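You operate a simulated robot arm through the tools that you are given. There is no shell and no other tool. Be economical: measure what you need, move in short steps, check, and stop when the job is done.

Carry out the task below with a simulated robot arm. There is one attempt and no reset: what you move stays moved.

TASK
Stack the carton marked "labels" from the desk top on top of the carton that says "tabs". Then take the cream papers and put it on the green printer paper.
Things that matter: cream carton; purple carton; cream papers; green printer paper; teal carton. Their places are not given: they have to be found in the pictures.

It is judged by the outcome, as a careful person would: the job done as asked, and still so three seconds after it is handed in. It fails if anything else is knocked over, pushed out of place, dropped, spilled or broken.

THE ROBOT
A 7-joint arm with a two-finger parallel gripper, fixed in place. Base frame: the origin is at the foot of the arm, x ahead of it, y to its left, z up; the work surface is at about z = 780. Lengths are in mm, angles in degrees, forces in N, time in s.
With the tool pointing down near the work surface it reaches from about 300 to 700 mm from the base axis. Its first joint turns from -66.0 to 66.0 degrees. Payload 1.57 kg.
Tool frame: the origin (TCP) lies between the finger pads and is the grasp point; the fingertips stand 30 mm ahead of it; z points along the fingers, y is the line along which they close. The gripper opens to 110 mm. The fingers are 24 mm wide and 12 mm thick; the gripper's body (48 by 112 mm) begins 78 mm behind the TCP.
Orientation is that of the tool frame in the base frame, as a unit quaternion [w, x, y, z]. With the fingers straight down and closing along the base's y, the tool's x points along the base's -x, its y along +y and its z along -z.

THE INTERFACE
- The arm moves only by the tool step_arm. Its argument "deltas" is a list that holds one entry, the list of rows, each a list of 7 numbers: the shift along the tool's x, y, z in mm, then the turn, a rotation vector about the tool's x, y, z in degrees, then the gripper command, from -1 (shut) to 1 (fully open), values between in proportion. In form: [[[dx, dy, dz, ax, ay, az, grip], ...]]. A call has 1 to 20 rows; each row shifts and turns the commanded pose from where the row before left it, along the tool's axes as they then stand. A row lasts 0.2 s, in which the tool goes at most 50 mm and 8.6 degrees; a call with a longer step from one row to the next is refused whole, and so is a gripper value outside its range. A pose out of reach is approached as far as the arm can. The call stops where the force on the tool passes 40 N (or 10 N more than at its start, if that is more) or the arm is blocked; 0.2 s more then pass. The fingers move at their own pace (about 108 mm/s each) and stop on an object; they squeeze with about 32 N. The grip force told is the motor's: it shows also when the fingers shut on nothing. Time passes only in rows, and 0.2 s behind the last, so rows that do not move let the fingers close. It gives the time, the measured TCP pose, the force on the tool (base axes), the opening and the grip force at its end, in the units of the frame above (readings bear some noise).
- Cameras (640 x 400 px; columns grow to the right, rows downward): "scene" is fixed at [157.2, -393.6, 1401.7]; the picture's right is [0.84, -0.55, 0.00], its down [-0.36, -0.56, -0.74] and it looks along [0.41, 0.62, -0.67] (base axes); focal length 298 px, centre (320, 200). "wrist" rides on the gripper at [-36, 0, -80] in the tool frame; the picture's right is [0.00, -1.00, 0.00], its down [0.97, 0.00, -0.24] and it looks along [0.24, 0.00, 0.97] (tool axes); focal length 218 px, centre (320, 200).
- capture(camera): a new picture of that camera. No time passes.
- probe_pixels(camera, pixels): for up to 12 pixels [column, row] of the newest picture of that camera ("zoom" is the newest enlarged one), the place [x, y, z] in the base frame of the surface seen there, good to about 3 mm, but the place of the scene camera against the robot may be out by one fixed shift of up to 18 mm in any direction. No time passes.
- enlarge(camera, box): a new picture of the part [left, top, right, bottom] of that camera's present view, enlarged. No time passes.
- hand_in(): hands the job in; it is judged then, once.

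Work in short steps. Measure before you move; look again where a grasp or a placing could have gone wrong, and mend it. You have 80 turns and 34 pictures in all, the two below and enlarged ones among them. Open the gripper and draw the arm clear of the work before you hand the job in, unless the task says otherwise; then end with one line.

The tools are called after ">>>" by a JSON object that holds its "api" and its "payload". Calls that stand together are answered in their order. step_arm: Moves the arm, as the interface text tells. Its arguments: {"type":"object","properties":{"deltas":{"type":"array","items":{"type":"array","items":{"type":"array","items":{"type":"number"}}}}},"required":["deltas"]} The other tools are called the same way: capture (camera) takes a picture; probe_pixels (camera, pixels) gives the place of the surface under pixels of a picture; enlarge (camera, box) takes an enlarged picture of a part of a camera's view; hand_in () hands the job in.

At the start:

```text
time_s: 0.0
eef_pos: [347.2, 36.6, 1160.6]
tcp_rot: [0.001, 0.0, 1.0, 0.0]
contact_force: [-0.3, 0.3, 0.8]
finger_gap: 110.2
gripper_force: 0.0
```

scene: 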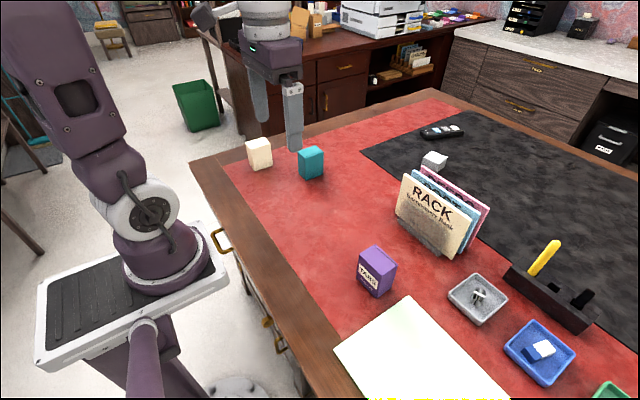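
wrist: 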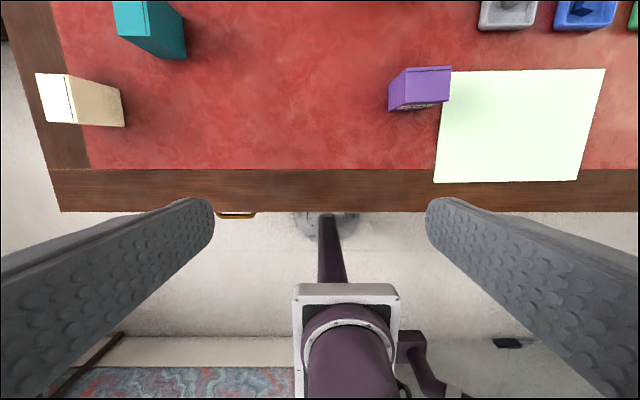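

The purple carton sits at about (377,270), with cream at (259,153) and teal at (311,162). I'll enlarge to read the labels and find the papers.

>>> {"api": "enlarge", "payload": {"camera": "scene", "box": [220, 120, 420, 310]}}

>>> {"api": "enlarge", "payload": {"camera": "scene", "box": [320, 230, 640, 400]}}

>>> {"api": "enlarge", "payload": {"camera": "wrist", "box": [20, 0, 220, 150]}}

```text
2.11 times, centred on (320, 215) of scene
```

zoom: 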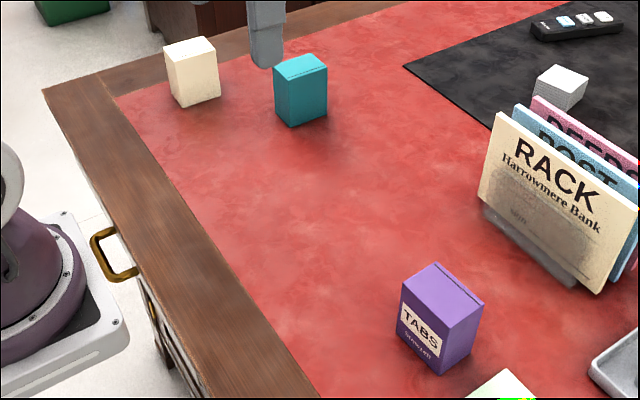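

```text
2.00 times, centred on (480, 315) of scene
```

zoom: 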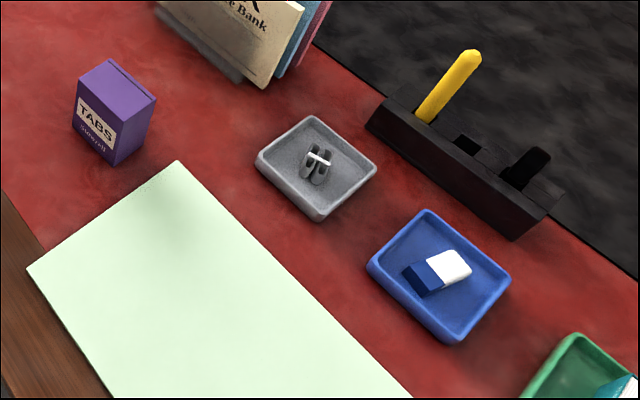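

```text
2.67 times, centred on (120, 75) of wrist
```

zoom: 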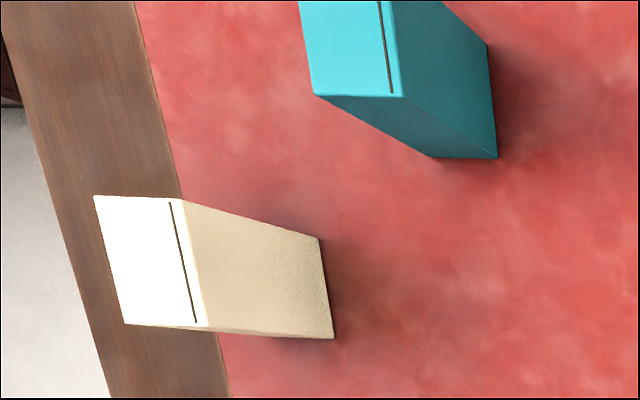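

Both the cream and teal cartons hide their labels on the +y side. I'll probe the key points in both pictures.

>>> {"api": "probe_pixels", "payload": {"camera": "wrist", "pixels": [[55, 98], [95, 100], [140, 20], [165, 20], [430, 69], [420, 95], [520, 120], [436, 181], [604, 69], [577, 179], [250, 120], [450, 70]]}}

>>> {"api": "probe_pixels", "payload": {"camera": "scene", "pixels": [[258, 144], [310, 151], [378, 257], [371, 279], [403, 178], [470, 206], [397, 220], [457, 255], [408, 297], [400, 350], [435, 205], [300, 220]]}}

>>> {"api": "enlarge", "payload": {"camera": "scene", "box": [380, 150, 500, 270]}}

```text
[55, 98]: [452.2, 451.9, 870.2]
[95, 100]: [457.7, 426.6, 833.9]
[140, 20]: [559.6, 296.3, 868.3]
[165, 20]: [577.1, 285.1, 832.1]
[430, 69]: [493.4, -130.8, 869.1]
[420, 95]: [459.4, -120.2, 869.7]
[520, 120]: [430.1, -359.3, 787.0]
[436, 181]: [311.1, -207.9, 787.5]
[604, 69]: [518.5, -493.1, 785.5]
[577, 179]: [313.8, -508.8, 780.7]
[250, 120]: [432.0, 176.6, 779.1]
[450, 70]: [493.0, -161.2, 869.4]
```

```text
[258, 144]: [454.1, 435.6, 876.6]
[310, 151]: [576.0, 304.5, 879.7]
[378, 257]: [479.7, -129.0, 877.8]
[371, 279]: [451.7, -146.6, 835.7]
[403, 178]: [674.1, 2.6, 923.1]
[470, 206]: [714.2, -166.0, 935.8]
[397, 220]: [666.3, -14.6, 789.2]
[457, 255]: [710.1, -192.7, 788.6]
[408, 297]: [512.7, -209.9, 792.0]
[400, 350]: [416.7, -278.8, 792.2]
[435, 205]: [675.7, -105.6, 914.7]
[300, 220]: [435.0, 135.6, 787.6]
```

```text
3.33 times, centred on (440, 210) of scene
```

zoom: 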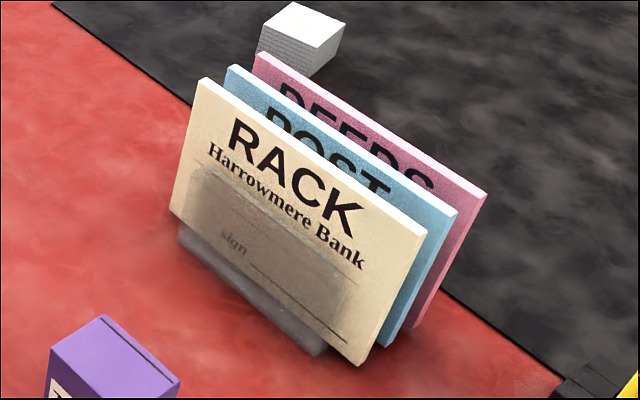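

The wrist frame needs no correction, and the scene camera reads about +10 mm high in z. I'll move the wrist around to the +y side of the cartons, high up, to see the hidden labels.

>>> {"api": "step_arm", "payload": {"deltas": [[[-18, 45, 4, 0, 0, 0, 1], [-18, 45, 4, 0, 0, 0, 1], [-18, 45, 4, 0, 0, 0, 1], [-18, 45, 4, 0, 0, 0, 1], [-18, 45, 4, 0, 0, 0, 1], [-18, 45, 4, 0, 0, 0, 1], [-18, 45, 4, 0, 0, 0, 1], [-18, 45, 4, 0, 0, 0, 1], [-18, 45, 4, 0, 0, 0, 1], [0, 0, 0, 0, 0, -8.2, 1], [0, 0, 0, 0, 0, -8.2, 1], [0, 0, 0, 0, 0, -8.2, 1], [0, 0, 0, 0, 0, -8.2, 1], [0, 0, 0, 0, 0, -8.2, 1], [0, 0, 0, 0, 0, -8.2, 1], [0, 0, 0, 0, 0, -8.2, 1], [0, 0, 0, 0, 0, -8.2, 1], [0, 0, 0, 0, 0, -8.2, 1], [0, 0, 0, 0, 0, -8.2, 1], [0, 0, 0, 0, 0, -8, 1]]]}}

>>> {"api": "step_arm", "payload": {"deltas": [[[0, 0, 0, 0, 7.5, 0, 1], [0, 0, 0, 0, 7.5, 0, 1], [0, 0, 0, 0, 7.5, 0, 1], [0, 0, 0, 0, 7.5, 0, 1], [0, 0, 0, 0, 0, 0, 1]]]}}

>>> {"api": "capture", "payload": {"camera": "wrist"}}

```text
time_s: 4.2
eef_pos: [480.6, 374.5, 1131.7]
tcp_rot: [0.0, 0.709, -0.706, 0.001]
contact_force: [-0.4, 0.5, 0.8]
finger_gap: 110.2
gripper_force: 0.1
out of reach, approached as far as the arm can: row 8, 9
```

```text
time_s: 5.4
eef_pos: [456.7, 309.0, 1150.9]
tcp_rot: [-0.116, -0.697, 0.698, -0.116]
contact_force: [-1.0, -0.3, -0.3]
finger_gap: 110.1
gripper_force: 0.1
out of reach, approached as far as the arm can: row 1, 2, 3, 4
```

```text
27 pictures are left
```

wrist: 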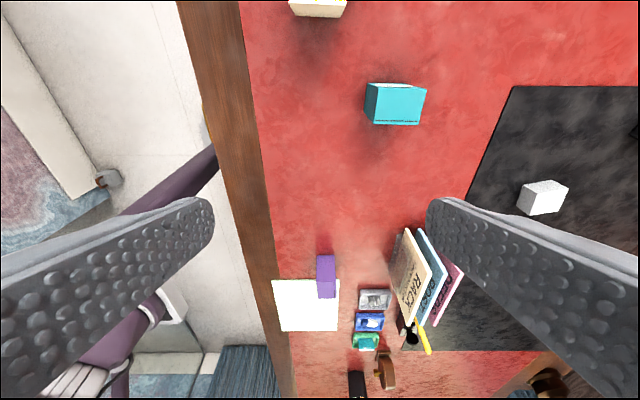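

The high pose is at the reach limit, so I'll lower about 90 mm, where the reach is greater, and look again.

>>> {"api": "step_arm", "payload": {"deltas": [[[-15, 0, 26, 0, 0, 0, 1], [-15, 0, 26, 0, 0, 0, 1], [-15, 0, 26, 0, 0, 0, 1], [0, 0, 0, 0, 0, 0, 1]]]}}

>>> {"api": "capture", "payload": {"camera": "wrist"}}

```text
time_s: 6.4
eef_pos: [458.8, 327.0, 1062.8]
tcp_rot: [0.116, 0.698, -0.697, 0.115]
contact_force: [-0.1, -0.8, 0.8]
finger_gap: 109.9
gripper_force: 0.0
```

```text
26 pictures are left
```

wrist: 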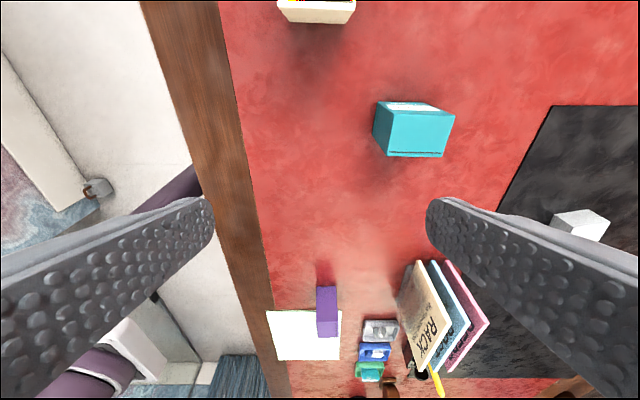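

The teal label is just becoming visible, at about (405,105). I'll move about 120 mm further in +y and slightly lower.

>>> {"api": "step_arm", "payload": {"deltas": [[[-41, 0, -4, 0, 0, 0, 1], [-41, 0, -4, 0, 0, 0, 1], [-41, 0, -4, 0, 0, 0, 1], [0, 0, 0, 0, 0, 0, 1]]]}}

>>> {"api": "enlarge", "payload": {"camera": "wrist", "box": [220, 0, 520, 200]}}

```text
time_s: 7.4
eef_pos: [446.1, 384.0, 1038.8]
tcp_rot: [0.115, 0.698, -0.697, 0.116]
contact_force: [1.1, -0.1, 0.1]
finger_gap: 109.8
gripper_force: 0.2
out of reach, approached as far as the arm can: row 2, 3
```

```text
2.00 times, centred on (370, 100) of wrist
```

zoom: 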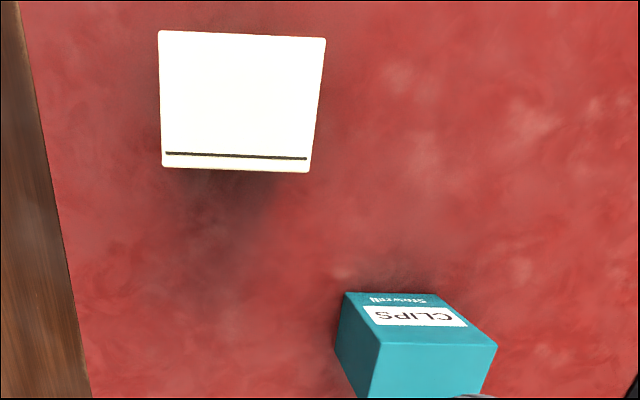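

The teal carton reads CLIPS, so cream must be LABELS and purple is TABS. I'll probe the corners of the cream carton's top in this picture.

>>> {"api": "probe_pixels", "payload": {"camera": "zoom", "pixels": [[163, 34], [320, 42], [306, 168], [166, 163], [240, 100], [240, 36], [240, 164], [165, 100], [312, 100]]}}

```text
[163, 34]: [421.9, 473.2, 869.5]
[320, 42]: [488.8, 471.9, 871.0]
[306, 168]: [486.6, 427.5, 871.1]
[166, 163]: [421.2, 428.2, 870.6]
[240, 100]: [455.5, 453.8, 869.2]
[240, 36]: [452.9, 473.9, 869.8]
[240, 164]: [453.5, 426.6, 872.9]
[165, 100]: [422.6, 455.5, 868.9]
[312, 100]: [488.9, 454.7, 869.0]
```

The cream carton's top is x 420–490, y 426–474, z 870. I'll probe the top corners of the purple carton from the scene view and level the tool.

>>> {"api": "probe_pixels", "payload": {"camera": "scene", "pixels": [[361, 255], [374, 247], [395, 263], [381, 270], [378, 258], [251, 142], [263, 139], [269, 147]]}}

>>> {"api": "step_arm", "payload": {"deltas": [[[0, 0, 0, 0, -6.4, 0, 1], [0, 0, 0, 0, -6.4, 0, 1], [0, 0, 0, 0, -6.2, 0, 1], [0, 0, 0, 0, 0, 0, 1]]]}}

```text
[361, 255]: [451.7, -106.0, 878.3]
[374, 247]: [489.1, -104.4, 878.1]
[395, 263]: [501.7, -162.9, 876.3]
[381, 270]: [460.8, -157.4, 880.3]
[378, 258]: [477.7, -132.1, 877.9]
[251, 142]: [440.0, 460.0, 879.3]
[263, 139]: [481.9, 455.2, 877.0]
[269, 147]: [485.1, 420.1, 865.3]
```

```text
time_s: 8.4
eef_pos: [447.2, 386.2, 1038.6]
tcp_rot: [0.003, -0.707, 0.708, 0.002]
contact_force: [-0.7, -0.2, -0.4]
finger_gap: 110.1
gripper_force: 0.0
```

The tool is level and closing along x. I'll lower to z≈940, with the tips 35 mm above the carton tops, then go over to (455,450).

>>> {"api": "step_arm", "payload": {"deltas": [[[0, 0, 33, 0, 0, 0, 1], [0, 0, 33, 0, 0, 0, 1], [0, 0, 32, 0, 0, 0, 1], [-21, -3, 0, 0, 0, 0, 1], [-21, -3, 0, 0, 0, 0, 1], [-22, -2, 0, 0, 0, 0, 1], [0, 0, 0, 0, 0, 0, 1]]]}}

>>> {"api": "capture", "payload": {"camera": "wrist"}}

```text
time_s: 10.0
eef_pos: [455.0, 450.6, 941.6]
tcp_rot: [0.001, -0.707, 0.708, 0.002]
contact_force: [0.1, -0.7, 0.3]
finger_gap: 109.9
gripper_force: 0.1
```

```text
24 pictures are left
```

wrist: 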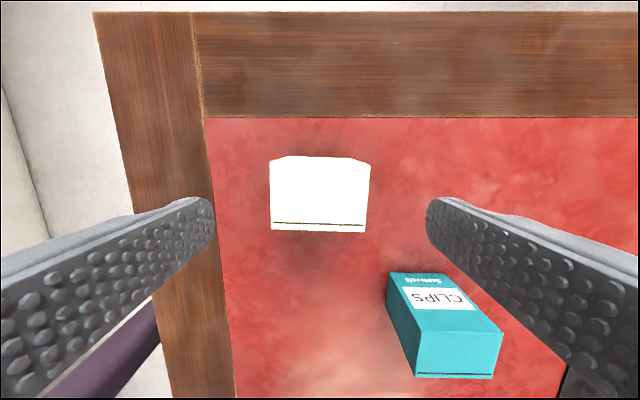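

The carton is centred between the fingers at (320,195) and teal is well clear. I'll probe to check, then descend and close.

>>> {"api": "probe_pixels", "payload": {"camera": "wrist", "pixels": [[273, 170], [366, 170], [275, 228], [363, 228], [320, 163]]}}

>>> {"api": "step_arm", "payload": {"deltas": [[[0, 0, 30, 0, 0, 0, 1], [0, 0, 30, 0, 0, 0, 1], [0, 0, 30, 0, 0, 0, 1], [0, 0, 16, 0, 0, 0, 1], [0, 0, 0, 0, 0, 0, 1]]]}}

```text
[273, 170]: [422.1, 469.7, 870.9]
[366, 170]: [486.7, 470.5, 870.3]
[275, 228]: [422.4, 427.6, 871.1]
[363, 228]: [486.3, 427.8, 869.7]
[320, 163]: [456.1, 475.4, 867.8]
```

```text
time_s: 11.2
eef_pos: [454.0, 450.9, 833.2]
tcp_rot: [0.001, -0.707, 0.707, 0.002]
contact_force: [0.4, -0.2, -0.4]
finger_gap: 109.9
gripper_force: 0.1
```

I'm straddling the carton at z 833, so I'll close and lift.

>>> {"api": "step_arm", "payload": {"deltas": [[[0, 0, 0, 0, 0, 0, -1], [0, 0, 0, 0, 0, 0, -1], [0, 0, 0, 0, 0, 0, -1], [0, 0, 0, 0, 0, 0, -1]]]}}

>>> {"api": "step_arm", "payload": {"deltas": [[[0, 0, -20, 0, 0, 0, -1], [0, 0, -30, 0, 0, 0, -1], [0, 0, -40, 0, 0, 0, -1], [0, 0, -40, 0, 0, 0, -1], [20, 0, -30, 0, 0, 0, -1], [0, 0, 0, 0, 0, 0, -1]]]}}

```text
time_s: 12.2
eef_pos: [454.8, 450.6, 835.9]
tcp_rot: [0.001, -0.707, 0.708, 0.002]
contact_force: [0.2, -0.3, 0.5]
finger_gap: 70.0
gripper_force: 32.0
```

```text
time_s: 13.6
eef_pos: [455.3, 429.8, 995.8]
tcp_rot: [0.001, -0.707, 0.707, 0.001]
contact_force: [0.6, 0.3, -1.5]
finger_gap: 69.5
gripper_force: 31.8
```

The carton is held (gap 70, 32 N). I'll carry it at z≈996 to short of the purple carton, then start turning it to line up the long sides.

>>> {"api": "step_arm", "payload": {"deltas": [[[43, 4, 0, 0, 0, 0, -1], [43, 4, 0, 0, 0, 0, -1], [43, 4, 0, 0, 0, 0, -1], [43, 4, 0, 0, 0, 0, -1], [43, 4, 0, 0, 0, 0, -1], [43, 4, 0, 0, 0, 0, -1], [43, 4, 0, 0, 0, 0, -1], [43, 4, 0, 0, 0, 0, -1], [43, 4, 0, 0, 0, 0, -1], [43, 4, 0, 0, 0, 0, -1], [43, 4, 0, 0, 0, 0, -1], [43, 4, 0, 0, 0, 0, -1], [43, 4, 0, 0, 0, 0, -1], [0, 0, 0, 0, 0, 8, -1], [0, 0, 0, 0, 0, 8, -1], [0, 0, 0, 0, 0, 8, -1], [0, 0, 0, 0, 0, 8, -1], [0, 0, 0, 0, 0, 8, -1], [0, 0, 0, 0, 0, 8, -1]]]}}

>>> {"api": "step_arm", "payload": {"deltas": [[[0, 0, 0, 0, 0, 8.4, -1], [0, 0, 0, 0, 0, 8.4, -1], [0, 0, 0, 0, 0, 8.4, -1], [0, 0, 0, 0, 0, 8.4, -1], [0, 0, 0, 0, 0, 0, -1]]]}}

>>> {"api": "capture", "payload": {"camera": "wrist"}}

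```text
time_s: 17.6
eef_pos: [401.7, -129.8, 992.7]
tcp_rot: [0.001, -0.357, 0.934, 0.003]
contact_force: [-1.5, 0.6, -1.0]
finger_gap: 69.5
gripper_force: 32.8
```

```text
time_s: 18.8
eef_pos: [403.5, -129.7, 993.2]
tcp_rot: [0.0, -0.073, 0.997, 0.003]
contact_force: [0.1, 0.4, -1.4]
finger_gap: 69.3
gripper_force: 31.9
```

```text
23 pictures are left
```

wrist: 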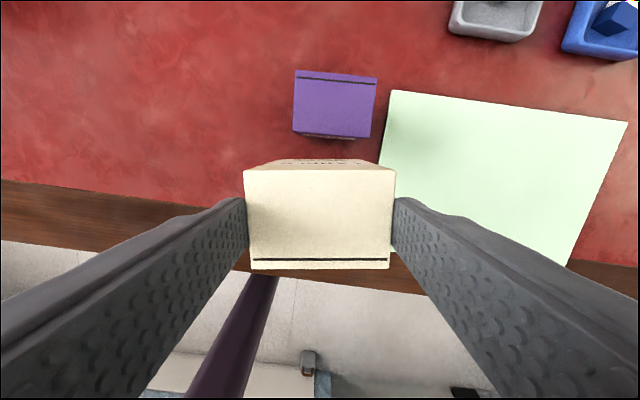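

The purple top spans (295,72) to (375,135), turned about 4° from the tool. I'll measure its corners.

>>> {"api": "probe_pixels", "payload": {"camera": "wrist", "pixels": [[297, 73], [375, 79], [370, 135], [295, 130], [334, 105], [336, 76], [332, 132], [296, 100], [372, 106]]}}

```text
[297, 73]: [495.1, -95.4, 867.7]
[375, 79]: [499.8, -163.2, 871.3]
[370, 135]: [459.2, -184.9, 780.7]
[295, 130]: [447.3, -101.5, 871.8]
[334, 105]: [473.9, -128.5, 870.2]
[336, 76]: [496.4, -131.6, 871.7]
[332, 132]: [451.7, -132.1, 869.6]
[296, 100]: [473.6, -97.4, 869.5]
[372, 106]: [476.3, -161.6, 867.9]
```

The purple top centre is ≈ (474,−131), z 870, yaw ≈ 5°. I'll align over it at the present height, then lower to about 8 mm above contact.

>>> {"api": "step_arm", "payload": {"deltas": [[[0, 0, 0, 0, 0, 3.6, -1], [-23.4, -2.2, 0, 0, 0, 0, -1], [-23.4, -2.2, 0, 0, 0, 0, -1], [-23.4, -2.3, 0, 0, 0, 0, -1], [0, 0, 20, 0, 0, 0, -1], [0, 0, 20, 0, 0, 0, -1], [0, 0, 18, 0, 0, 0, -1], [0, 0, 0, 0, 0, 0, -1]]]}}

>>> {"api": "enlarge", "payload": {"camera": "scene", "box": [310, 170, 450, 310]}}

```text
time_s: 20.3
eef_pos: [476.6, -131.5, 955.9]
tcp_rot: [0.006, -0.042, 0.999, -0.001]
contact_force: [-7.1, 4.4, 28.3]
finger_gap: 69.7
gripper_force: 31.6
stopped in row 7: the force on the tool passed its limit (the readings are from after the stop); the commanded pose is now the measured one
```

```text
2.86 times, centred on (380, 240) of scene
```

zoom: 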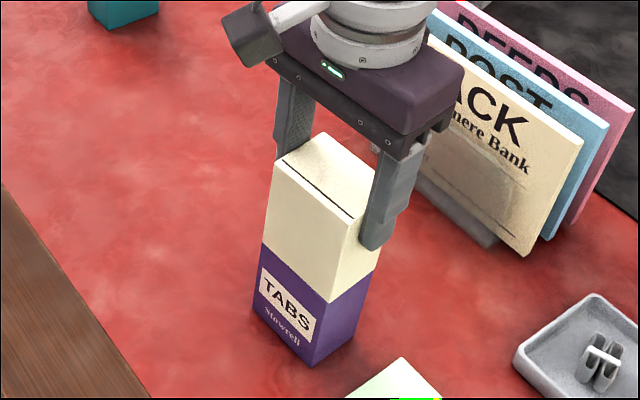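

The carton had slipped lower in the grip and now rests flush on purple at z 870, with the fingertips at 926 about half-way up. I'll let the force settle and check it before opening.

>>> {"api": "step_arm", "payload": {"deltas": [[[0, 0, 0, 0, 0, 0, -1]]]}}

>>> {"api": "capture", "payload": {"camera": "wrist"}}

```text
time_s: 20.7
eef_pos: [477.5, -130.6, 957.4]
tcp_rot: [0.006, -0.042, 0.999, -0.001]
contact_force: [-7.8, 3.0, 38.7]
finger_gap: 69.1
gripper_force: 31.9
```

```text
21 pictures are left
```

wrist: 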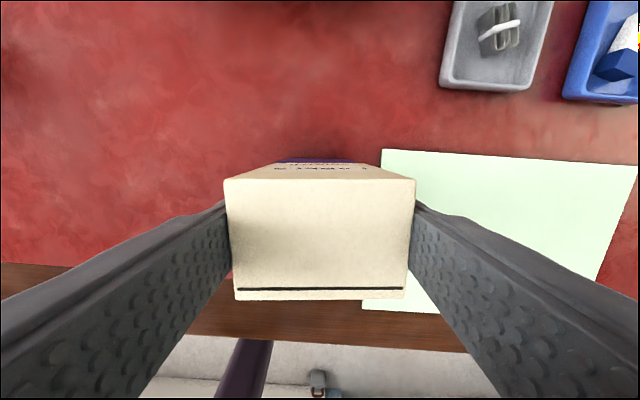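

The top now reads at z≈957–960, so the bottom is on purple, still pressed with about 38 N. I'll raise slightly to relieve that, reading the force.

>>> {"api": "step_arm", "payload": {"deltas": [[[0, 0, -1.5, 0, 0, 0, -1], [0, 0, 0, 0, 0, 0, -1]]]}}

```text
time_s: 21.3
eef_pos: [476.3, -132.1, 957.0]
tcp_rot: [0.005, -0.042, 0.999, -0.001]
contact_force: [-2.7, 0.9, 17.6]
finger_gap: 69.6
gripper_force: 31.9
```

>>> {"api": "step_arm", "payload": {"deltas": [[[0, 0, -1.2, 0, 0, 0, -1], [0, 0, 0, 0, 0, 0, -1]]]}}

```text
time_s: 21.9
eef_pos: [477.4, -131.9, 956.9]
tcp_rot: [0.004, -0.042, 0.999, -0.001]
contact_force: [0.4, -0.2, -0.4]
finger_gap: 69.3
gripper_force: 32.2
```

The force is near zero, so the carton is just supported. I'll open gradually, then rise straight up.

>>> {"api": "step_arm", "payload": {"deltas": [[[0, 0, 0, 0, 0, 0, 0.35], [0, 0, 0, 0, 0, 0, 0.5], [0, 0, 0, 0, 0, 0, 0.8], [0, 0, 0, 0, 0, 0, 1], [0, 0, -30, 0, 0, 0, 1], [0, 0, -40, 0, 0, 0, 1], [0, 0, 0, 0, 0, 0, 1]]]}}

>>> {"api": "enlarge", "payload": {"camera": "scene", "box": [310, 170, 450, 310]}}

>>> {"api": "capture", "payload": {"camera": "wrist"}}

```text
time_s: 23.5
eef_pos: [476.5, -130.3, 1029.8]
tcp_rot: [0.006, -0.042, 0.999, -0.001]
contact_force: [0.1, -0.3, -0.2]
finger_gap: 110.1
gripper_force: 0.0
```

```text
2.86 times, centred on (380, 240) of scene
```

zoom: 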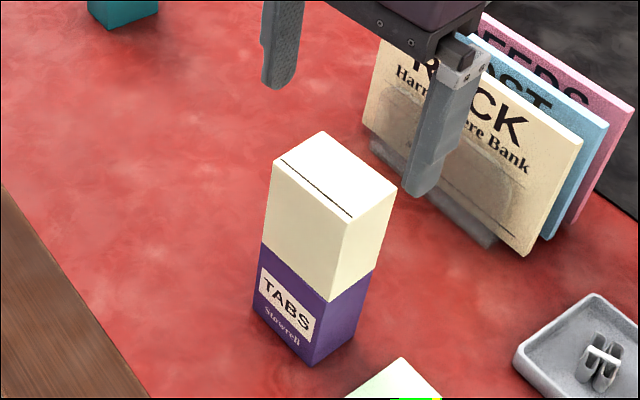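

```text
19 pictures are left
```

wrist: 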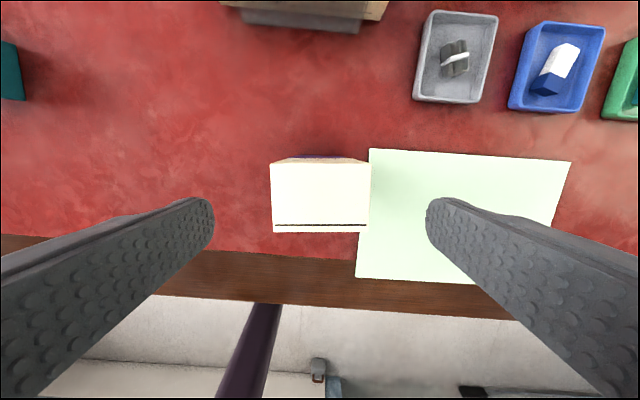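

The stack is good. For the papers, I'll rise and move forward to look down on the rack.

>>> {"api": "step_arm", "payload": {"deltas": [[[0, 0, -30, 0, 0, 0, 1], [-37, 7, 0, 0, 0, 0, 1], [-37, 7, 0, 0, 0, 0, 1], [-38, 7, 0, 0, 0, 0, 1], [0, 0, 0, 0, 0, 0, 1]]]}}

>>> {"api": "capture", "payload": {"camera": "wrist"}}

>>> {"api": "capture", "payload": {"camera": "scene"}}

```text
time_s: 24.7
eef_pos: [585.5, -102.0, 1059.4]
tcp_rot: [0.005, -0.043, 0.999, -0.001]
contact_force: [-0.2, -0.3, 0.5]
finger_gap: 110.2
gripper_force: 0.1
```

```text
18 pictures are left
```

wrist: 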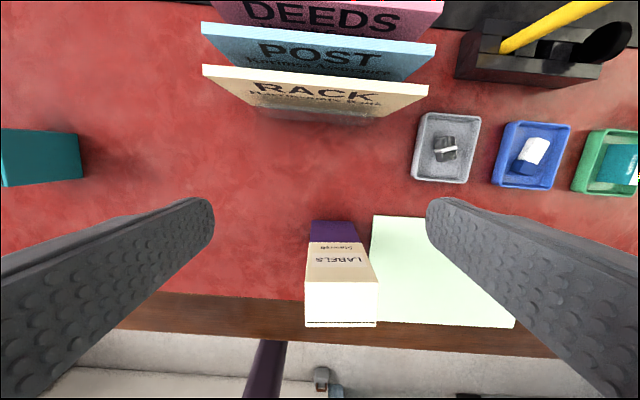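

```text
17 pictures are left
```

scene: 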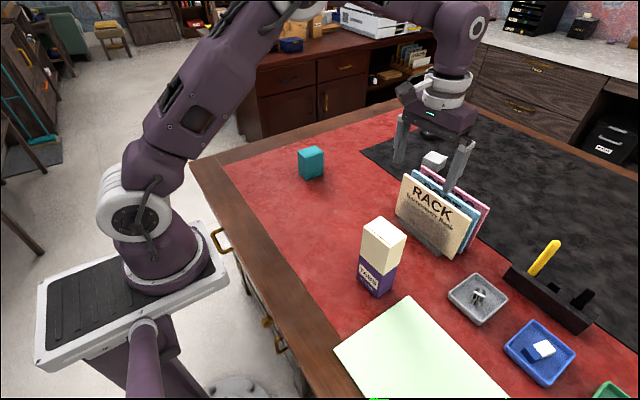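

LABELS is confirmed on the cream carton. The cream papers' top edge runs (203,70)–(427,90) in the wrist view, so I'll zoom in to measure the gaps.

>>> {"api": "enlarge", "payload": {"camera": "wrist", "box": [190, 0, 450, 140]}}

```text
2.46 times, centred on (320, 70) of wrist
```

zoom: 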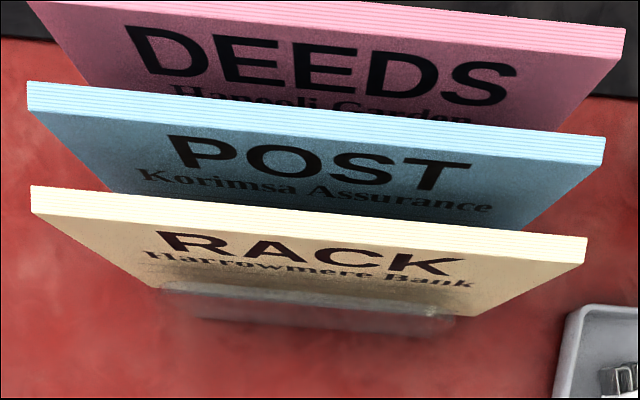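

>>> {"api": "probe_pixels", "payload": {"camera": "zoom", "pixels": [[36, 190], [36, 210], [310, 216], [310, 235], [582, 241], [582, 260], [32, 90], [34, 112], [315, 118], [315, 136], [600, 155], [310, 285]]}}

>>> {"api": "probe_pixels", "payload": {"camera": "wrist", "pixels": [[320, 108], [255, 106], [370, 118], [300, 120], [220, 75], [410, 100], [378, 222], [510, 320], [510, 240], [380, 315], [340, 300], [360, 320]]}}

```text
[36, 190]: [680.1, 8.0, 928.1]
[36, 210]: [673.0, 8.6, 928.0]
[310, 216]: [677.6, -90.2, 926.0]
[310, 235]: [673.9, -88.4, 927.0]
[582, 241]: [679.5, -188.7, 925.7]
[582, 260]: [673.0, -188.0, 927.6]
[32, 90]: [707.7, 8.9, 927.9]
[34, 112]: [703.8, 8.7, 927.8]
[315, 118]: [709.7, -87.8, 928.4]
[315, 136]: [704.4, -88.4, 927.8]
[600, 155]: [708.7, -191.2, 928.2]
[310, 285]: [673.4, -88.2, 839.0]
```

```text
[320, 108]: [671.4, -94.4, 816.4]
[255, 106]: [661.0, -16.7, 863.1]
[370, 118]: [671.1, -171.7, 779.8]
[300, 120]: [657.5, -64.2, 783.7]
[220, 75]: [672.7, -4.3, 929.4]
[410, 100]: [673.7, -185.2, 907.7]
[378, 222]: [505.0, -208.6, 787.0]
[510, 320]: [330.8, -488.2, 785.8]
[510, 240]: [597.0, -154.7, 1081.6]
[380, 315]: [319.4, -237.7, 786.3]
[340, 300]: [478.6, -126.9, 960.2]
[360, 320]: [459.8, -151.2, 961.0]
```

The cream papers are a slab at x 672–681, y +9 to −190, top z 928, parallel to y. There's a 22 mm gap to the blue papers, and the rack's front panel tops out at ≈863. I'll turn the tool 95° so it closes along x.

>>> {"api": "step_arm", "payload": {"deltas": [[[0, 0, 0, 0, 0, 7.9, 1], [0, 0, 0, 0, 0, 7.9, 1], [0, 0, 0, 0, 0, 7.9, 1], [0, 0, 0, 0, 0, 7.9, 1], [0, 0, 0, 0, 0, 7.9, 1], [0, 0, 0, 0, 0, 7.9, 1], [0, 0, 0, 0, 0, 7.9, 1], [0, 0, 0, 0, 0, 7.9, 0.5], [0, 0, 0, 0, 0, 7.9, 0], [0, 0, 0, 0, 0, 7.9, -0.4], [0, 0, 0, 0, 0, 7.9, -0.63], [0, 0, 0, 0, 0, 7.9, -0.63], [0, 0, 0, 0, 0, 0, -0.63]]]}}

```text
time_s: 27.5
eef_pos: [585.3, -101.6, 1058.9]
tcp_rot: [0.005, 0.707, 0.707, 0.003]
contact_force: [-0.1, 0.6, 0.5]
finger_gap: 20.5
gripper_force: 0.0
```

It turned fine with a gap of 20 mm. I'll move over the slab with the tips about 27 mm above it and look.

>>> {"api": "step_arm", "payload": {"deltas": [[[0, 0, 37, 0, 0, 0, -0.63], [0, 0, 37, 0, 0, 0, -0.63], [4, 30, 0, 0, 0, 0, -0.63], [4, 31, 0, 0, 0, 0, -0.63], [4, 31, 0, 0, 0, 0, -0.63], [0, 0, 0, 0, 0, 0, -0.63]]]}}

>>> {"api": "capture", "payload": {"camera": "wrist"}}

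```text
time_s: 28.9
eef_pos: [678.2, -89.3, 986.4]
tcp_rot: [0.003, 0.707, 0.707, 0.004]
contact_force: [0.1, -0.5, -0.2]
finger_gap: 20.4
gripper_force: 0.2
```

```text
15 pictures are left
```

wrist: 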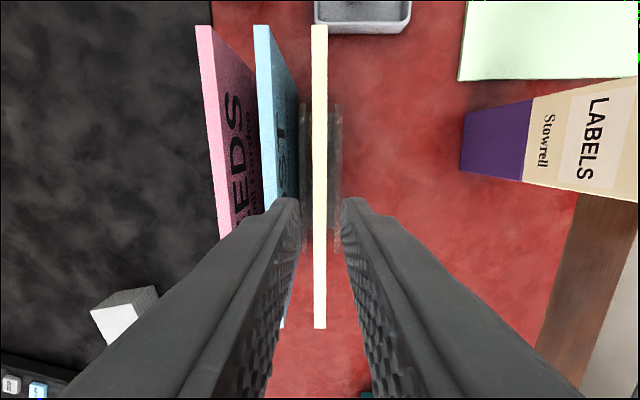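

The slab is centred (cols 312–327) between the fingers. I'll probe it and the blue papers near the gripping row to check clearance.

>>> {"api": "probe_pixels", "payload": {"camera": "wrist", "pixels": [[314, 150], [325, 150], [314, 180], [325, 180], [264, 150], [270, 150], [268, 190], [258, 60], [304, 150], [338, 150], [319, 30], [319, 326]]}}

```text
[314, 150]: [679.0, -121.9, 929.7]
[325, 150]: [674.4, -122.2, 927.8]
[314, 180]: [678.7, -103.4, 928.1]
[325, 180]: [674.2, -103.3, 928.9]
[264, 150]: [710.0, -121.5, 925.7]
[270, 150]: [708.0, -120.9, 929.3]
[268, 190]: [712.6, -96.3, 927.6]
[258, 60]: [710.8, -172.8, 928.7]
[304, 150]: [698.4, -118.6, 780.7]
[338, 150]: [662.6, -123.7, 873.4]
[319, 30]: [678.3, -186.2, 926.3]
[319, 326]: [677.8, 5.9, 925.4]
```

The slab centre is x≈677, with the blue front at ≈705 and panel tops near 873. I'll lower to TCP z≈912, putting the tips at 882, above the panels.

>>> {"api": "step_arm", "payload": {"deltas": [[[0, -1, 20, 0, 0, 0, -0.63], [0, 0, 20, 0, 0, 0, -0.63], [0, 0, 20, 0, 0, 0, -0.63], [0, 0, 14, 0, 0, 0, -0.63], [0, 0, 0, 0, 0, 0, -0.63]]]}}

>>> {"api": "enlarge", "payload": {"camera": "scene", "box": [380, 130, 520, 270]}}

```text
time_s: 30.1
eef_pos: [677.8, -89.5, 912.3]
tcp_rot: [0.005, 0.706, 0.708, 0.003]
contact_force: [-0.2, -0.2, -0.1]
finger_gap: 20.4
gripper_force: 0.0
```

```text
2.86 times, centred on (450, 200) of scene
```

zoom: 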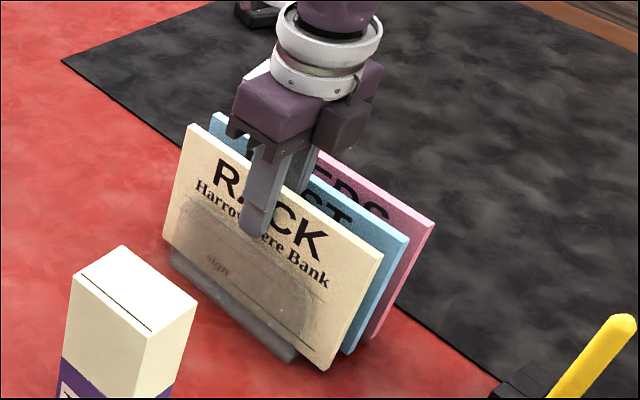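

The fingers straddle only the cream papers. I'll close, then lift a little and check the force.

>>> {"api": "step_arm", "payload": {"deltas": [[[0, 0, 0, 0, 0, 0, -1], [0, 0, 0, 0, 0, 0, -1], [0, 0, 0, 0, 0, 0, -1], [0, 0, -10, 0, 0, 0, -1], [0, 0, -10, 0, 0, 0, -1], [0, 0, 0, 0, 0, 0, -1]]]}}

>>> {"api": "enlarge", "payload": {"camera": "scene", "box": [380, 130, 520, 270]}}

```text
time_s: 31.5
eef_pos: [677.6, -89.2, 931.4]
tcp_rot: [0.005, 0.707, 0.707, 0.003]
contact_force: [-0.2, -0.5, -1.8]
finger_gap: 8.6
gripper_force: 27.1
```

```text
2.86 times, centred on (450, 200) of scene
```

zoom: 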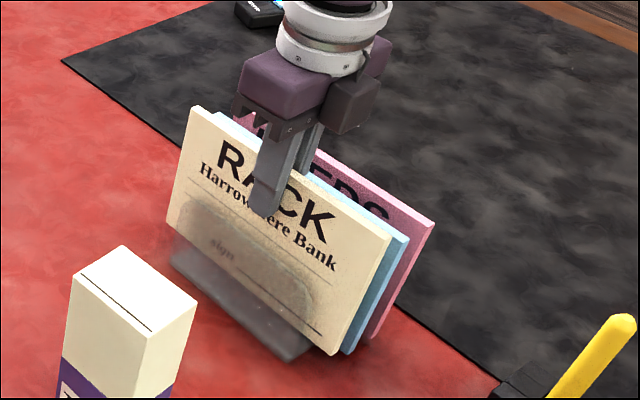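

The papers are rising cleanly and the rack hasn't moved. I'll keep lifting straight up about 85 mm.

>>> {"api": "step_arm", "payload": {"deltas": [[[0, 0, -15, 0, 0, 0, -1], [0, 0, -15, 0, 0, 0, -1], [0, 0, -15, 0, 0, 0, -1], [0, 0, -15, 0, 0, 0, -1], [0, 0, -15, 0, 0, 0, -1], [0, 0, -10, 0, 0, 0, -1], [0, 0, 0, 0, 0, 0, -1]]]}}

>>> {"api": "capture", "payload": {"camera": "scene"}}

```text
time_s: 33.1
eef_pos: [676.8, -90.4, 1018.0]
tcp_rot: [0.003, 0.708, 0.706, 0.003]
contact_force: [-0.2, 1.2, -2.1]
finger_gap: 8.8
gripper_force: 27.2
```

```text
12 pictures are left
```

scene: 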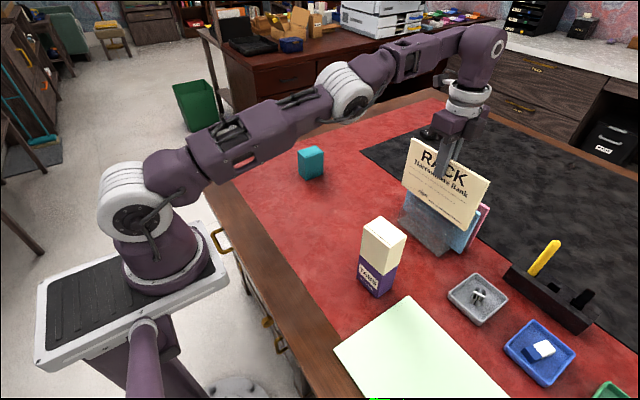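

I'll probe the slab's top and bottom edges to check for slip and clearance of the rack panel.

>>> {"api": "probe_pixels", "payload": {"camera": "scene", "pixels": [[412, 142], [487, 181], [405, 183], [465, 227], [408, 188], [470, 205], [403, 215], [440, 250]]}}

>>> {"api": "enlarge", "payload": {"camera": "scene", "box": [380, 130, 520, 270]}}

```text
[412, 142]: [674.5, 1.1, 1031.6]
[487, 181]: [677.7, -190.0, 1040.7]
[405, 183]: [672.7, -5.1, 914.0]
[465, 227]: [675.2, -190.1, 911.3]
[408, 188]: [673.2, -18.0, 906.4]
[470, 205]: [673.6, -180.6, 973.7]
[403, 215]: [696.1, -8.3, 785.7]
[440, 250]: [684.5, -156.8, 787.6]
```

```text
2.86 times, centred on (450, 200) of scene
```

zoom: 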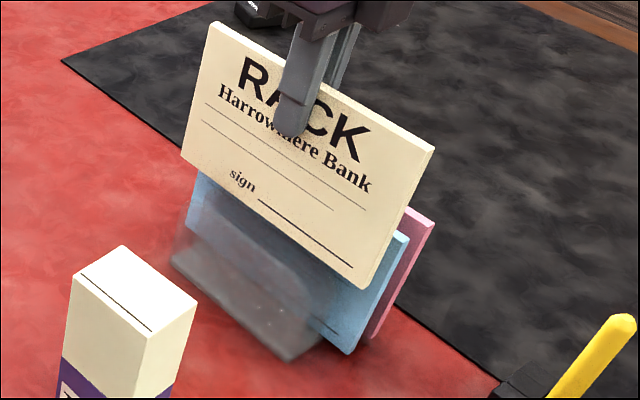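

There's no slip: the slab spans z 900–1033, clear of the rack. I'll back out to x≈570, well before the stack, then shift to y≈−322 and yaw −20°.

>>> {"api": "step_arm", "payload": {"deltas": [[[0, -27, 0, 0, 0, 0, -1], [0, -27, 0, 0, 0, 0, -1], [0, -27, 0, 0, 0, 0, -1], [0, -27, 0, 0, 0, 0, -1], [-29, 0, 0, 0, 0, 0, -1], [-29, 0, 0, 0, 0, 0, -1], [-29, 0, 0, 0, 0, 0, -1], [-29, 0, 0, 0, 0, 0, -1], [-29, 0, 0, 0, 0, 0, -1], [-29, 0, 0, 0, 0, 0, -1], [-29, 0, 0, 0, 0, 0, -1], [-29, 0, 0, 0, 0, 0, -1], [0, 0, 0, 0, 0, 5, -1], [0, 0, 0, 0, 0, 5, -1], [0, 0, 0, 0, 0, 5, -1], [0, 0, 0, 0, 0, 5, -1], [0, 0, 0, 0, 0, 0, -1]]]}}

>>> {"api": "capture", "payload": {"camera": "scene"}}

```text
time_s: 36.7
eef_pos: [568.1, -321.2, 1016.0]
tcp_rot: [0.004, 0.819, 0.574, 0.003]
contact_force: [0.1, -0.4, -2.4]
finger_gap: 8.7
gripper_force: 27.5
```

```text
10 pictures are left
```

scene: 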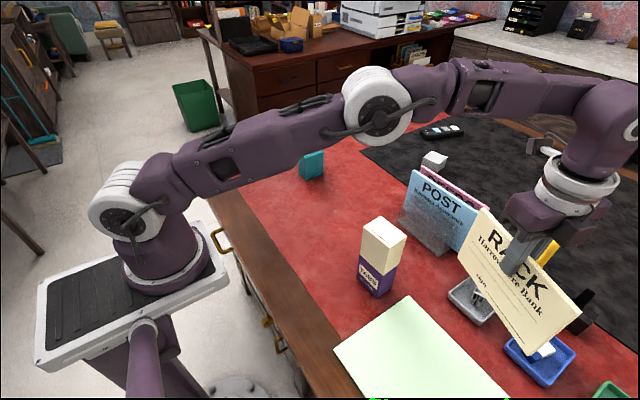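

The papers hang well, clear of everything. I'll carry them over the green sheet to (357,−320), then tilt the tool 50° so the lower edge points outward with the printed face up.

>>> {"api": "step_arm", "payload": {"deltas": [[[-9, -24.8, 0, 0, 0, 0, -1], [-9, -24.8, 0, 0, 0, 0, -1], [-9, -24.8, 0, 0, 0, 0, -1], [-9, -24.8, 0, 0, 0, 0, -1], [-9, -24.8, 0, 0, 0, 0, -1], [-9, -24.8, 0, 0, 0, 0, -1], [-9, -24.8, 0, 0, 0, 0, -1], [-9, -24.8, 0, 0, 0, 0, -1], [0, 0, 0, 0, 0, 0, -1]]]}}

>>> {"api": "step_arm", "payload": {"deltas": [[[0, 0, 0, -6, 0, 0, -1], [0, 0, 0, -6, 0, 0, -1], [0, 0, 0, -6, 0, 0, -1], [0, 0, 0, -6, 0, 0, -1], [0, 0, 0, -6, 0, 0, -1], [0, 0, 0, -6, 0, 0, -1], [0, 0, 0, -6, 0, 0, -1], [0, 0, 0, -6, 0, 0, -1], [0, 0, 0, 0, 0, 0, -1]]]}}

>>> {"api": "capture", "payload": {"camera": "scene"}}

```text
time_s: 38.7
eef_pos: [357.1, -320.3, 1013.6]
tcp_rot: [0.003, 0.819, 0.574, 0.005]
contact_force: [-0.1, -0.1, -1.5]
finger_gap: 8.6
gripper_force: 26.9
```

```text
time_s: 40.7
eef_pos: [357.2, -321.6, 1014.2]
tcp_rot: [0.337, 0.747, 0.522, 0.237]
contact_force: [-0.1, 0.4, -1.8]
finger_gap: 8.7
gripper_force: 27.4
```

```text
9 pictures are left
```

scene: 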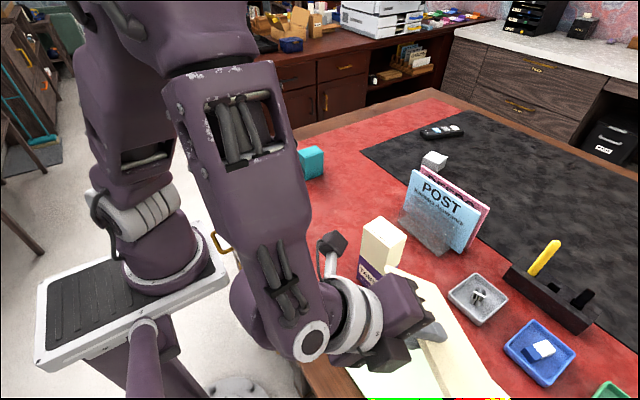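

The tilt worked (48°). I'll tilt 17° more, to about 25° from flat, and shift slightly outward before lowering.

>>> {"api": "step_arm", "payload": {"deltas": [[[0, 0, 0, -5.7, 0, 0, -1], [0, 0, 0, -5.7, 0, 0, -1], [0, 0, 0, -5.6, 0, 0, -1], [0, 7.2, 15.4, 0, 0, 0, -1], [0, 0, 0, 0, 0, 0, -1]]]}}

```text
time_s: 41.9
eef_pos: [373.9, -326.7, 1013.9]
tcp_rot: [0.442, 0.689, 0.483, 0.311]
contact_force: [-0.4, 0.9, -2.1]
finger_gap: 8.8
gripper_force: 27.0
```

>>> {"api": "step_arm", "payload": {"deltas": [[[0, -25.4, 11.8, 0, 0, 0, -1], [0, -25.4, 11.8, 0, 0, 0, -1], [0, -25.4, 11.8, 0, 0, 0, -1], [0, -25.4, 11.8, 0, 0, 0, -1], [0, -20, 9.3, 0, 0, 0, -1], [0, 0, 0, 0, 0, 0, -1]]]}}

>>> {"api": "capture", "payload": {"camera": "scene"}}

>>> {"api": "capture", "payload": {"camera": "wrist"}}

```text
time_s: 43.3
eef_pos: [375.2, -325.9, 879.9]
tcp_rot: [0.443, 0.689, 0.482, 0.311]
contact_force: [-0.6, -0.1, -2.0]
finger_gap: 8.4
gripper_force: 27.5
```

```text
8 pictures are left
```

scene: 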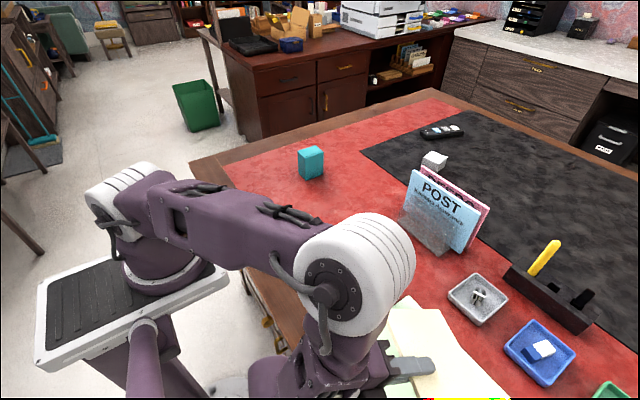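

```text
7 pictures are left
```

wrist: 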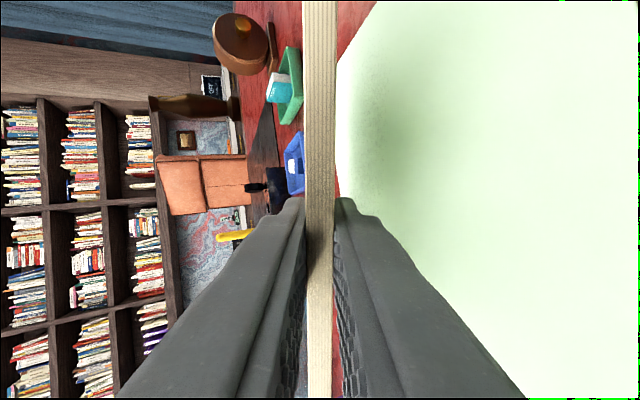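

The elbow now covers the stack in the picture, so I'll probe how close it is to it.

>>> {"api": "probe_pixels", "payload": {"camera": "scene", "pixels": [[360, 235], [400, 260], [410, 290], [385, 330], [340, 330], [370, 300], [405, 370], [440, 370], [470, 385], [420, 320]]}}

>>> {"api": "probe_pixels", "payload": {"camera": "wrist", "pixels": [[345, 130], [370, 5], [500, 100], [322, 390], [322, 10], [342, 165], [600, 30], [600, 380], [330, 100]]}}

```text
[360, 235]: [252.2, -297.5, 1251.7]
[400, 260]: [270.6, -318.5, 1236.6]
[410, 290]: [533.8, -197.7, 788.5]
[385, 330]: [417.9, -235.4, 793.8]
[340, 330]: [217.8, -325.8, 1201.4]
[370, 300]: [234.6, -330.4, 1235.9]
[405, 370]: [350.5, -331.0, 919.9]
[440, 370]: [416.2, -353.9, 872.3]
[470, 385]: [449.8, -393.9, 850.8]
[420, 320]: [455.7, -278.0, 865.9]
```

```text
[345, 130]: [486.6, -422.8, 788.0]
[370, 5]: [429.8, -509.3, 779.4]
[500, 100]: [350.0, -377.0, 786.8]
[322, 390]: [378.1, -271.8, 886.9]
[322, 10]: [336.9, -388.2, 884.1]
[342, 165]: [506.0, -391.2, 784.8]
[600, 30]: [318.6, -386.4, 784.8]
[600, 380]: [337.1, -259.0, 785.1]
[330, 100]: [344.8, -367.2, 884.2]
```

The elbow is high (z≈1250) and clear. The sheet's top is z≈786, so contact should come at TCP z≈840. I'll lower gently.

>>> {"api": "step_arm", "payload": {"deltas": [[[0, -10, 4.6, 0, 0, 0, -1], [0, -10, 4.6, 0, 0, 0, -1], [0, -6, 2.8, 0, 0, 0, -1], [0, -3, 1.4, 0, 0, 0, -1], [0, 0, 0, 0, 0, 0, -1]]]}}

```text
time_s: 44.5
eef_pos: [376.4, -326.7, 847.3]
tcp_rot: [0.443, 0.689, 0.482, 0.312]
contact_force: [-0.2, 0.0, -2.3]
finger_gap: 8.9
gripper_force: 27.6
```

>>> {"api": "step_arm", "payload": {"deltas": [[[0, -2, 0.9, 0, 0, 0, -1], [0, -2, 0.9, 0, 0, 0, -1], [0, 0, 0, 0, 0, 0, -1]]]}}

```text
time_s: 45.3
eef_pos: [375.4, -327.7, 843.4]
tcp_rot: [0.443, 0.689, 0.482, 0.311]
contact_force: [-1.0, -0.2, -1.9]
finger_gap: 8.8
gripper_force: 27.5
```

>>> {"api": "step_arm", "payload": {"deltas": [[[0, -2, 0.9, 0, 0, 0, -1], [0, -2, 0.9, 0, 0, 0, -1], [0, 0, 0, 0, 0, 0, -1]]]}}

```text
time_s: 46.1
eef_pos: [376.1, -327.3, 839.5]
tcp_rot: [0.444, 0.688, 0.482, 0.311]
contact_force: [-3.7, 0.6, 10.9]
finger_gap: 8.7
gripper_force: 27.3
```

The far edge touches the sheet (≈13 N). I'll ease off slightly, then open slowly to about 50 mm so the slab settles onto the lower finger.

>>> {"api": "step_arm", "payload": {"deltas": [[[0, 1, -0.5, 0, 0, 0, -1], [0, 0, 0, 0, 0, 0, -0.8], [0, 0, 0, 0, 0, 0, -0.6], [0, 0, 0, 0, 0, 0, -0.4], [0, 0, 0, 0, 0, 0, -0.25], [0, 0, 0, 0, 0, 0, -0.1], [0, 0, 0, 0, 0, 0, -0.1]]]}}

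>>> {"api": "capture", "payload": {"camera": "wrist"}}

```text
time_s: 47.7
eef_pos: [375.7, -326.5, 840.7]
tcp_rot: [0.443, 0.689, 0.481, 0.312]
contact_force: [0.3, -0.2, -1.1]
finger_gap: 50.5
gripper_force: 0.2
```

```text
6 pictures are left
```

wrist: 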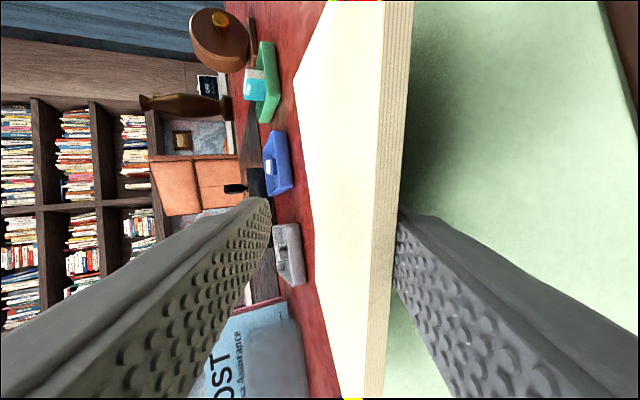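

The near edge rests on the lower finger, as intended. I'll rotate the tool 20° steeper so the edge slides down the finger like a ramp, then draw back horizontally.

>>> {"api": "step_arm", "payload": {"deltas": [[[0, 0, 0, 5, 0, 0, -0.1], [0, 0, 0, 5, 0, 0, -0.1], [0, 0, 0, 5, 0, 0, -0.1], [0, 0, 0, 5, 0, 0, -0.1], [0, 0, 0, 0, 0, 0, -0.1]]]}}

>>> {"api": "step_arm", "payload": {"deltas": [[[0, -14, -14, 0, 0, 0, -0.1], [0, -14, -14, 0, 0, 0, -0.1], [0, -14, -14, 0, 0, 0, -0.1], [0, 0, 0, 0, 0, 0, -0.1]]]}}

>>> {"api": "capture", "payload": {"camera": "wrist"}}

```text
time_s: 48.9
eef_pos: [375.2, -327.0, 841.6]
tcp_rot: [0.317, 0.755, 0.529, 0.222]
contact_force: [-0.9, -0.5, -0.7]
finger_gap: 50.4
gripper_force: 0.6
```

```text
time_s: 49.9
eef_pos: [319.9, -304.3, 839.8]
tcp_rot: [0.316, 0.755, 0.529, 0.223]
contact_force: [-0.5, 0.1, 0.1]
finger_gap: 49.4
gripper_force: 0.1
```

```text
5 pictures are left
```

wrist: 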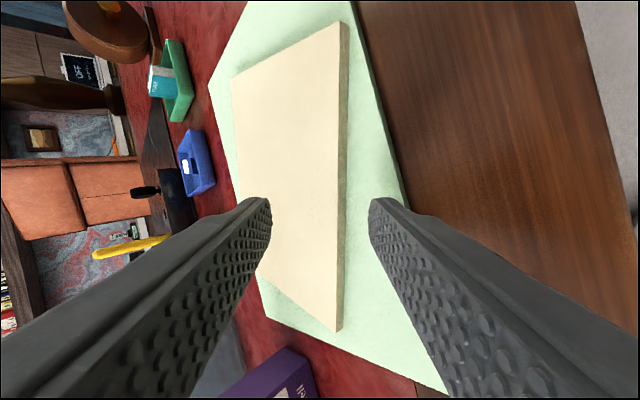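

The papers lie flat within the green sheet. I'll raise the arm straight up and clear.

>>> {"api": "step_arm", "payload": {"deltas": [[[0, 14, -14, 0, 0, 0, 0], [0, 21, -21, 0, 0, 0, 0.5], [0, 21, -21, 0, 0, 0, 1], [0, 21, -21, 0, 0, 0, 1], [0, 21, -21, 0, 0, 0, 1], [0, 21, -21, 0, 0, 0, 1], [0, 21, -21, 6, 0, 0, 1], [0, 0, 0, 6, 0, 0, 1], [0, 0, 0, 6, 0, 0, 1], [0, 0, 0, 6, 0, 0, 1], [0, 0, 0, 6, 0, 0, 1], [0, 0, 0, 6, 0, 0, 1], [0, 0, 0, 0, 0, 0, 1]]]}}

>>> {"api": "capture", "payload": {"camera": "scene"}}

>>> {"api": "capture", "payload": {"camera": "wrist"}}

```text
time_s: 52.7
eef_pos: [317.8, -306.9, 1037.7]
tcp_rot: [0.067, 0.816, 0.572, 0.049]
contact_force: [-0.3, 0.8, -0.1]
finger_gap: 109.9
gripper_force: 0.0
```

```text
4 pictures are left
```

scene: 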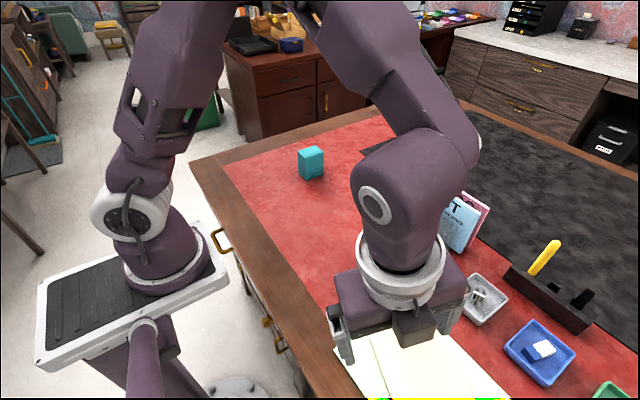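

```text
3 pictures are left
```

wrist: 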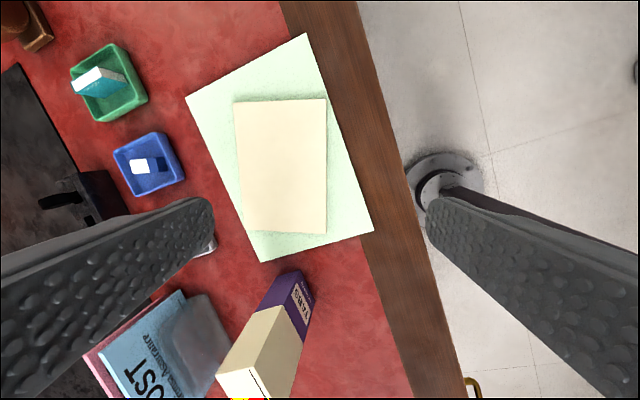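

The wrist view shows the papers fully on the green sheet, the LABELS carton standing squarely on TABS, and everything else in place. The gripper is open and clear, so I'll hand in.

>>> {"api": "hand_in", "payload": {}}

```text
The job is handed in.
```

The cream "labels" carton is stacked on the purple "tabs" carton, and the cream papers lie flat on the green printer paper. The last pictures show nothing else moved.
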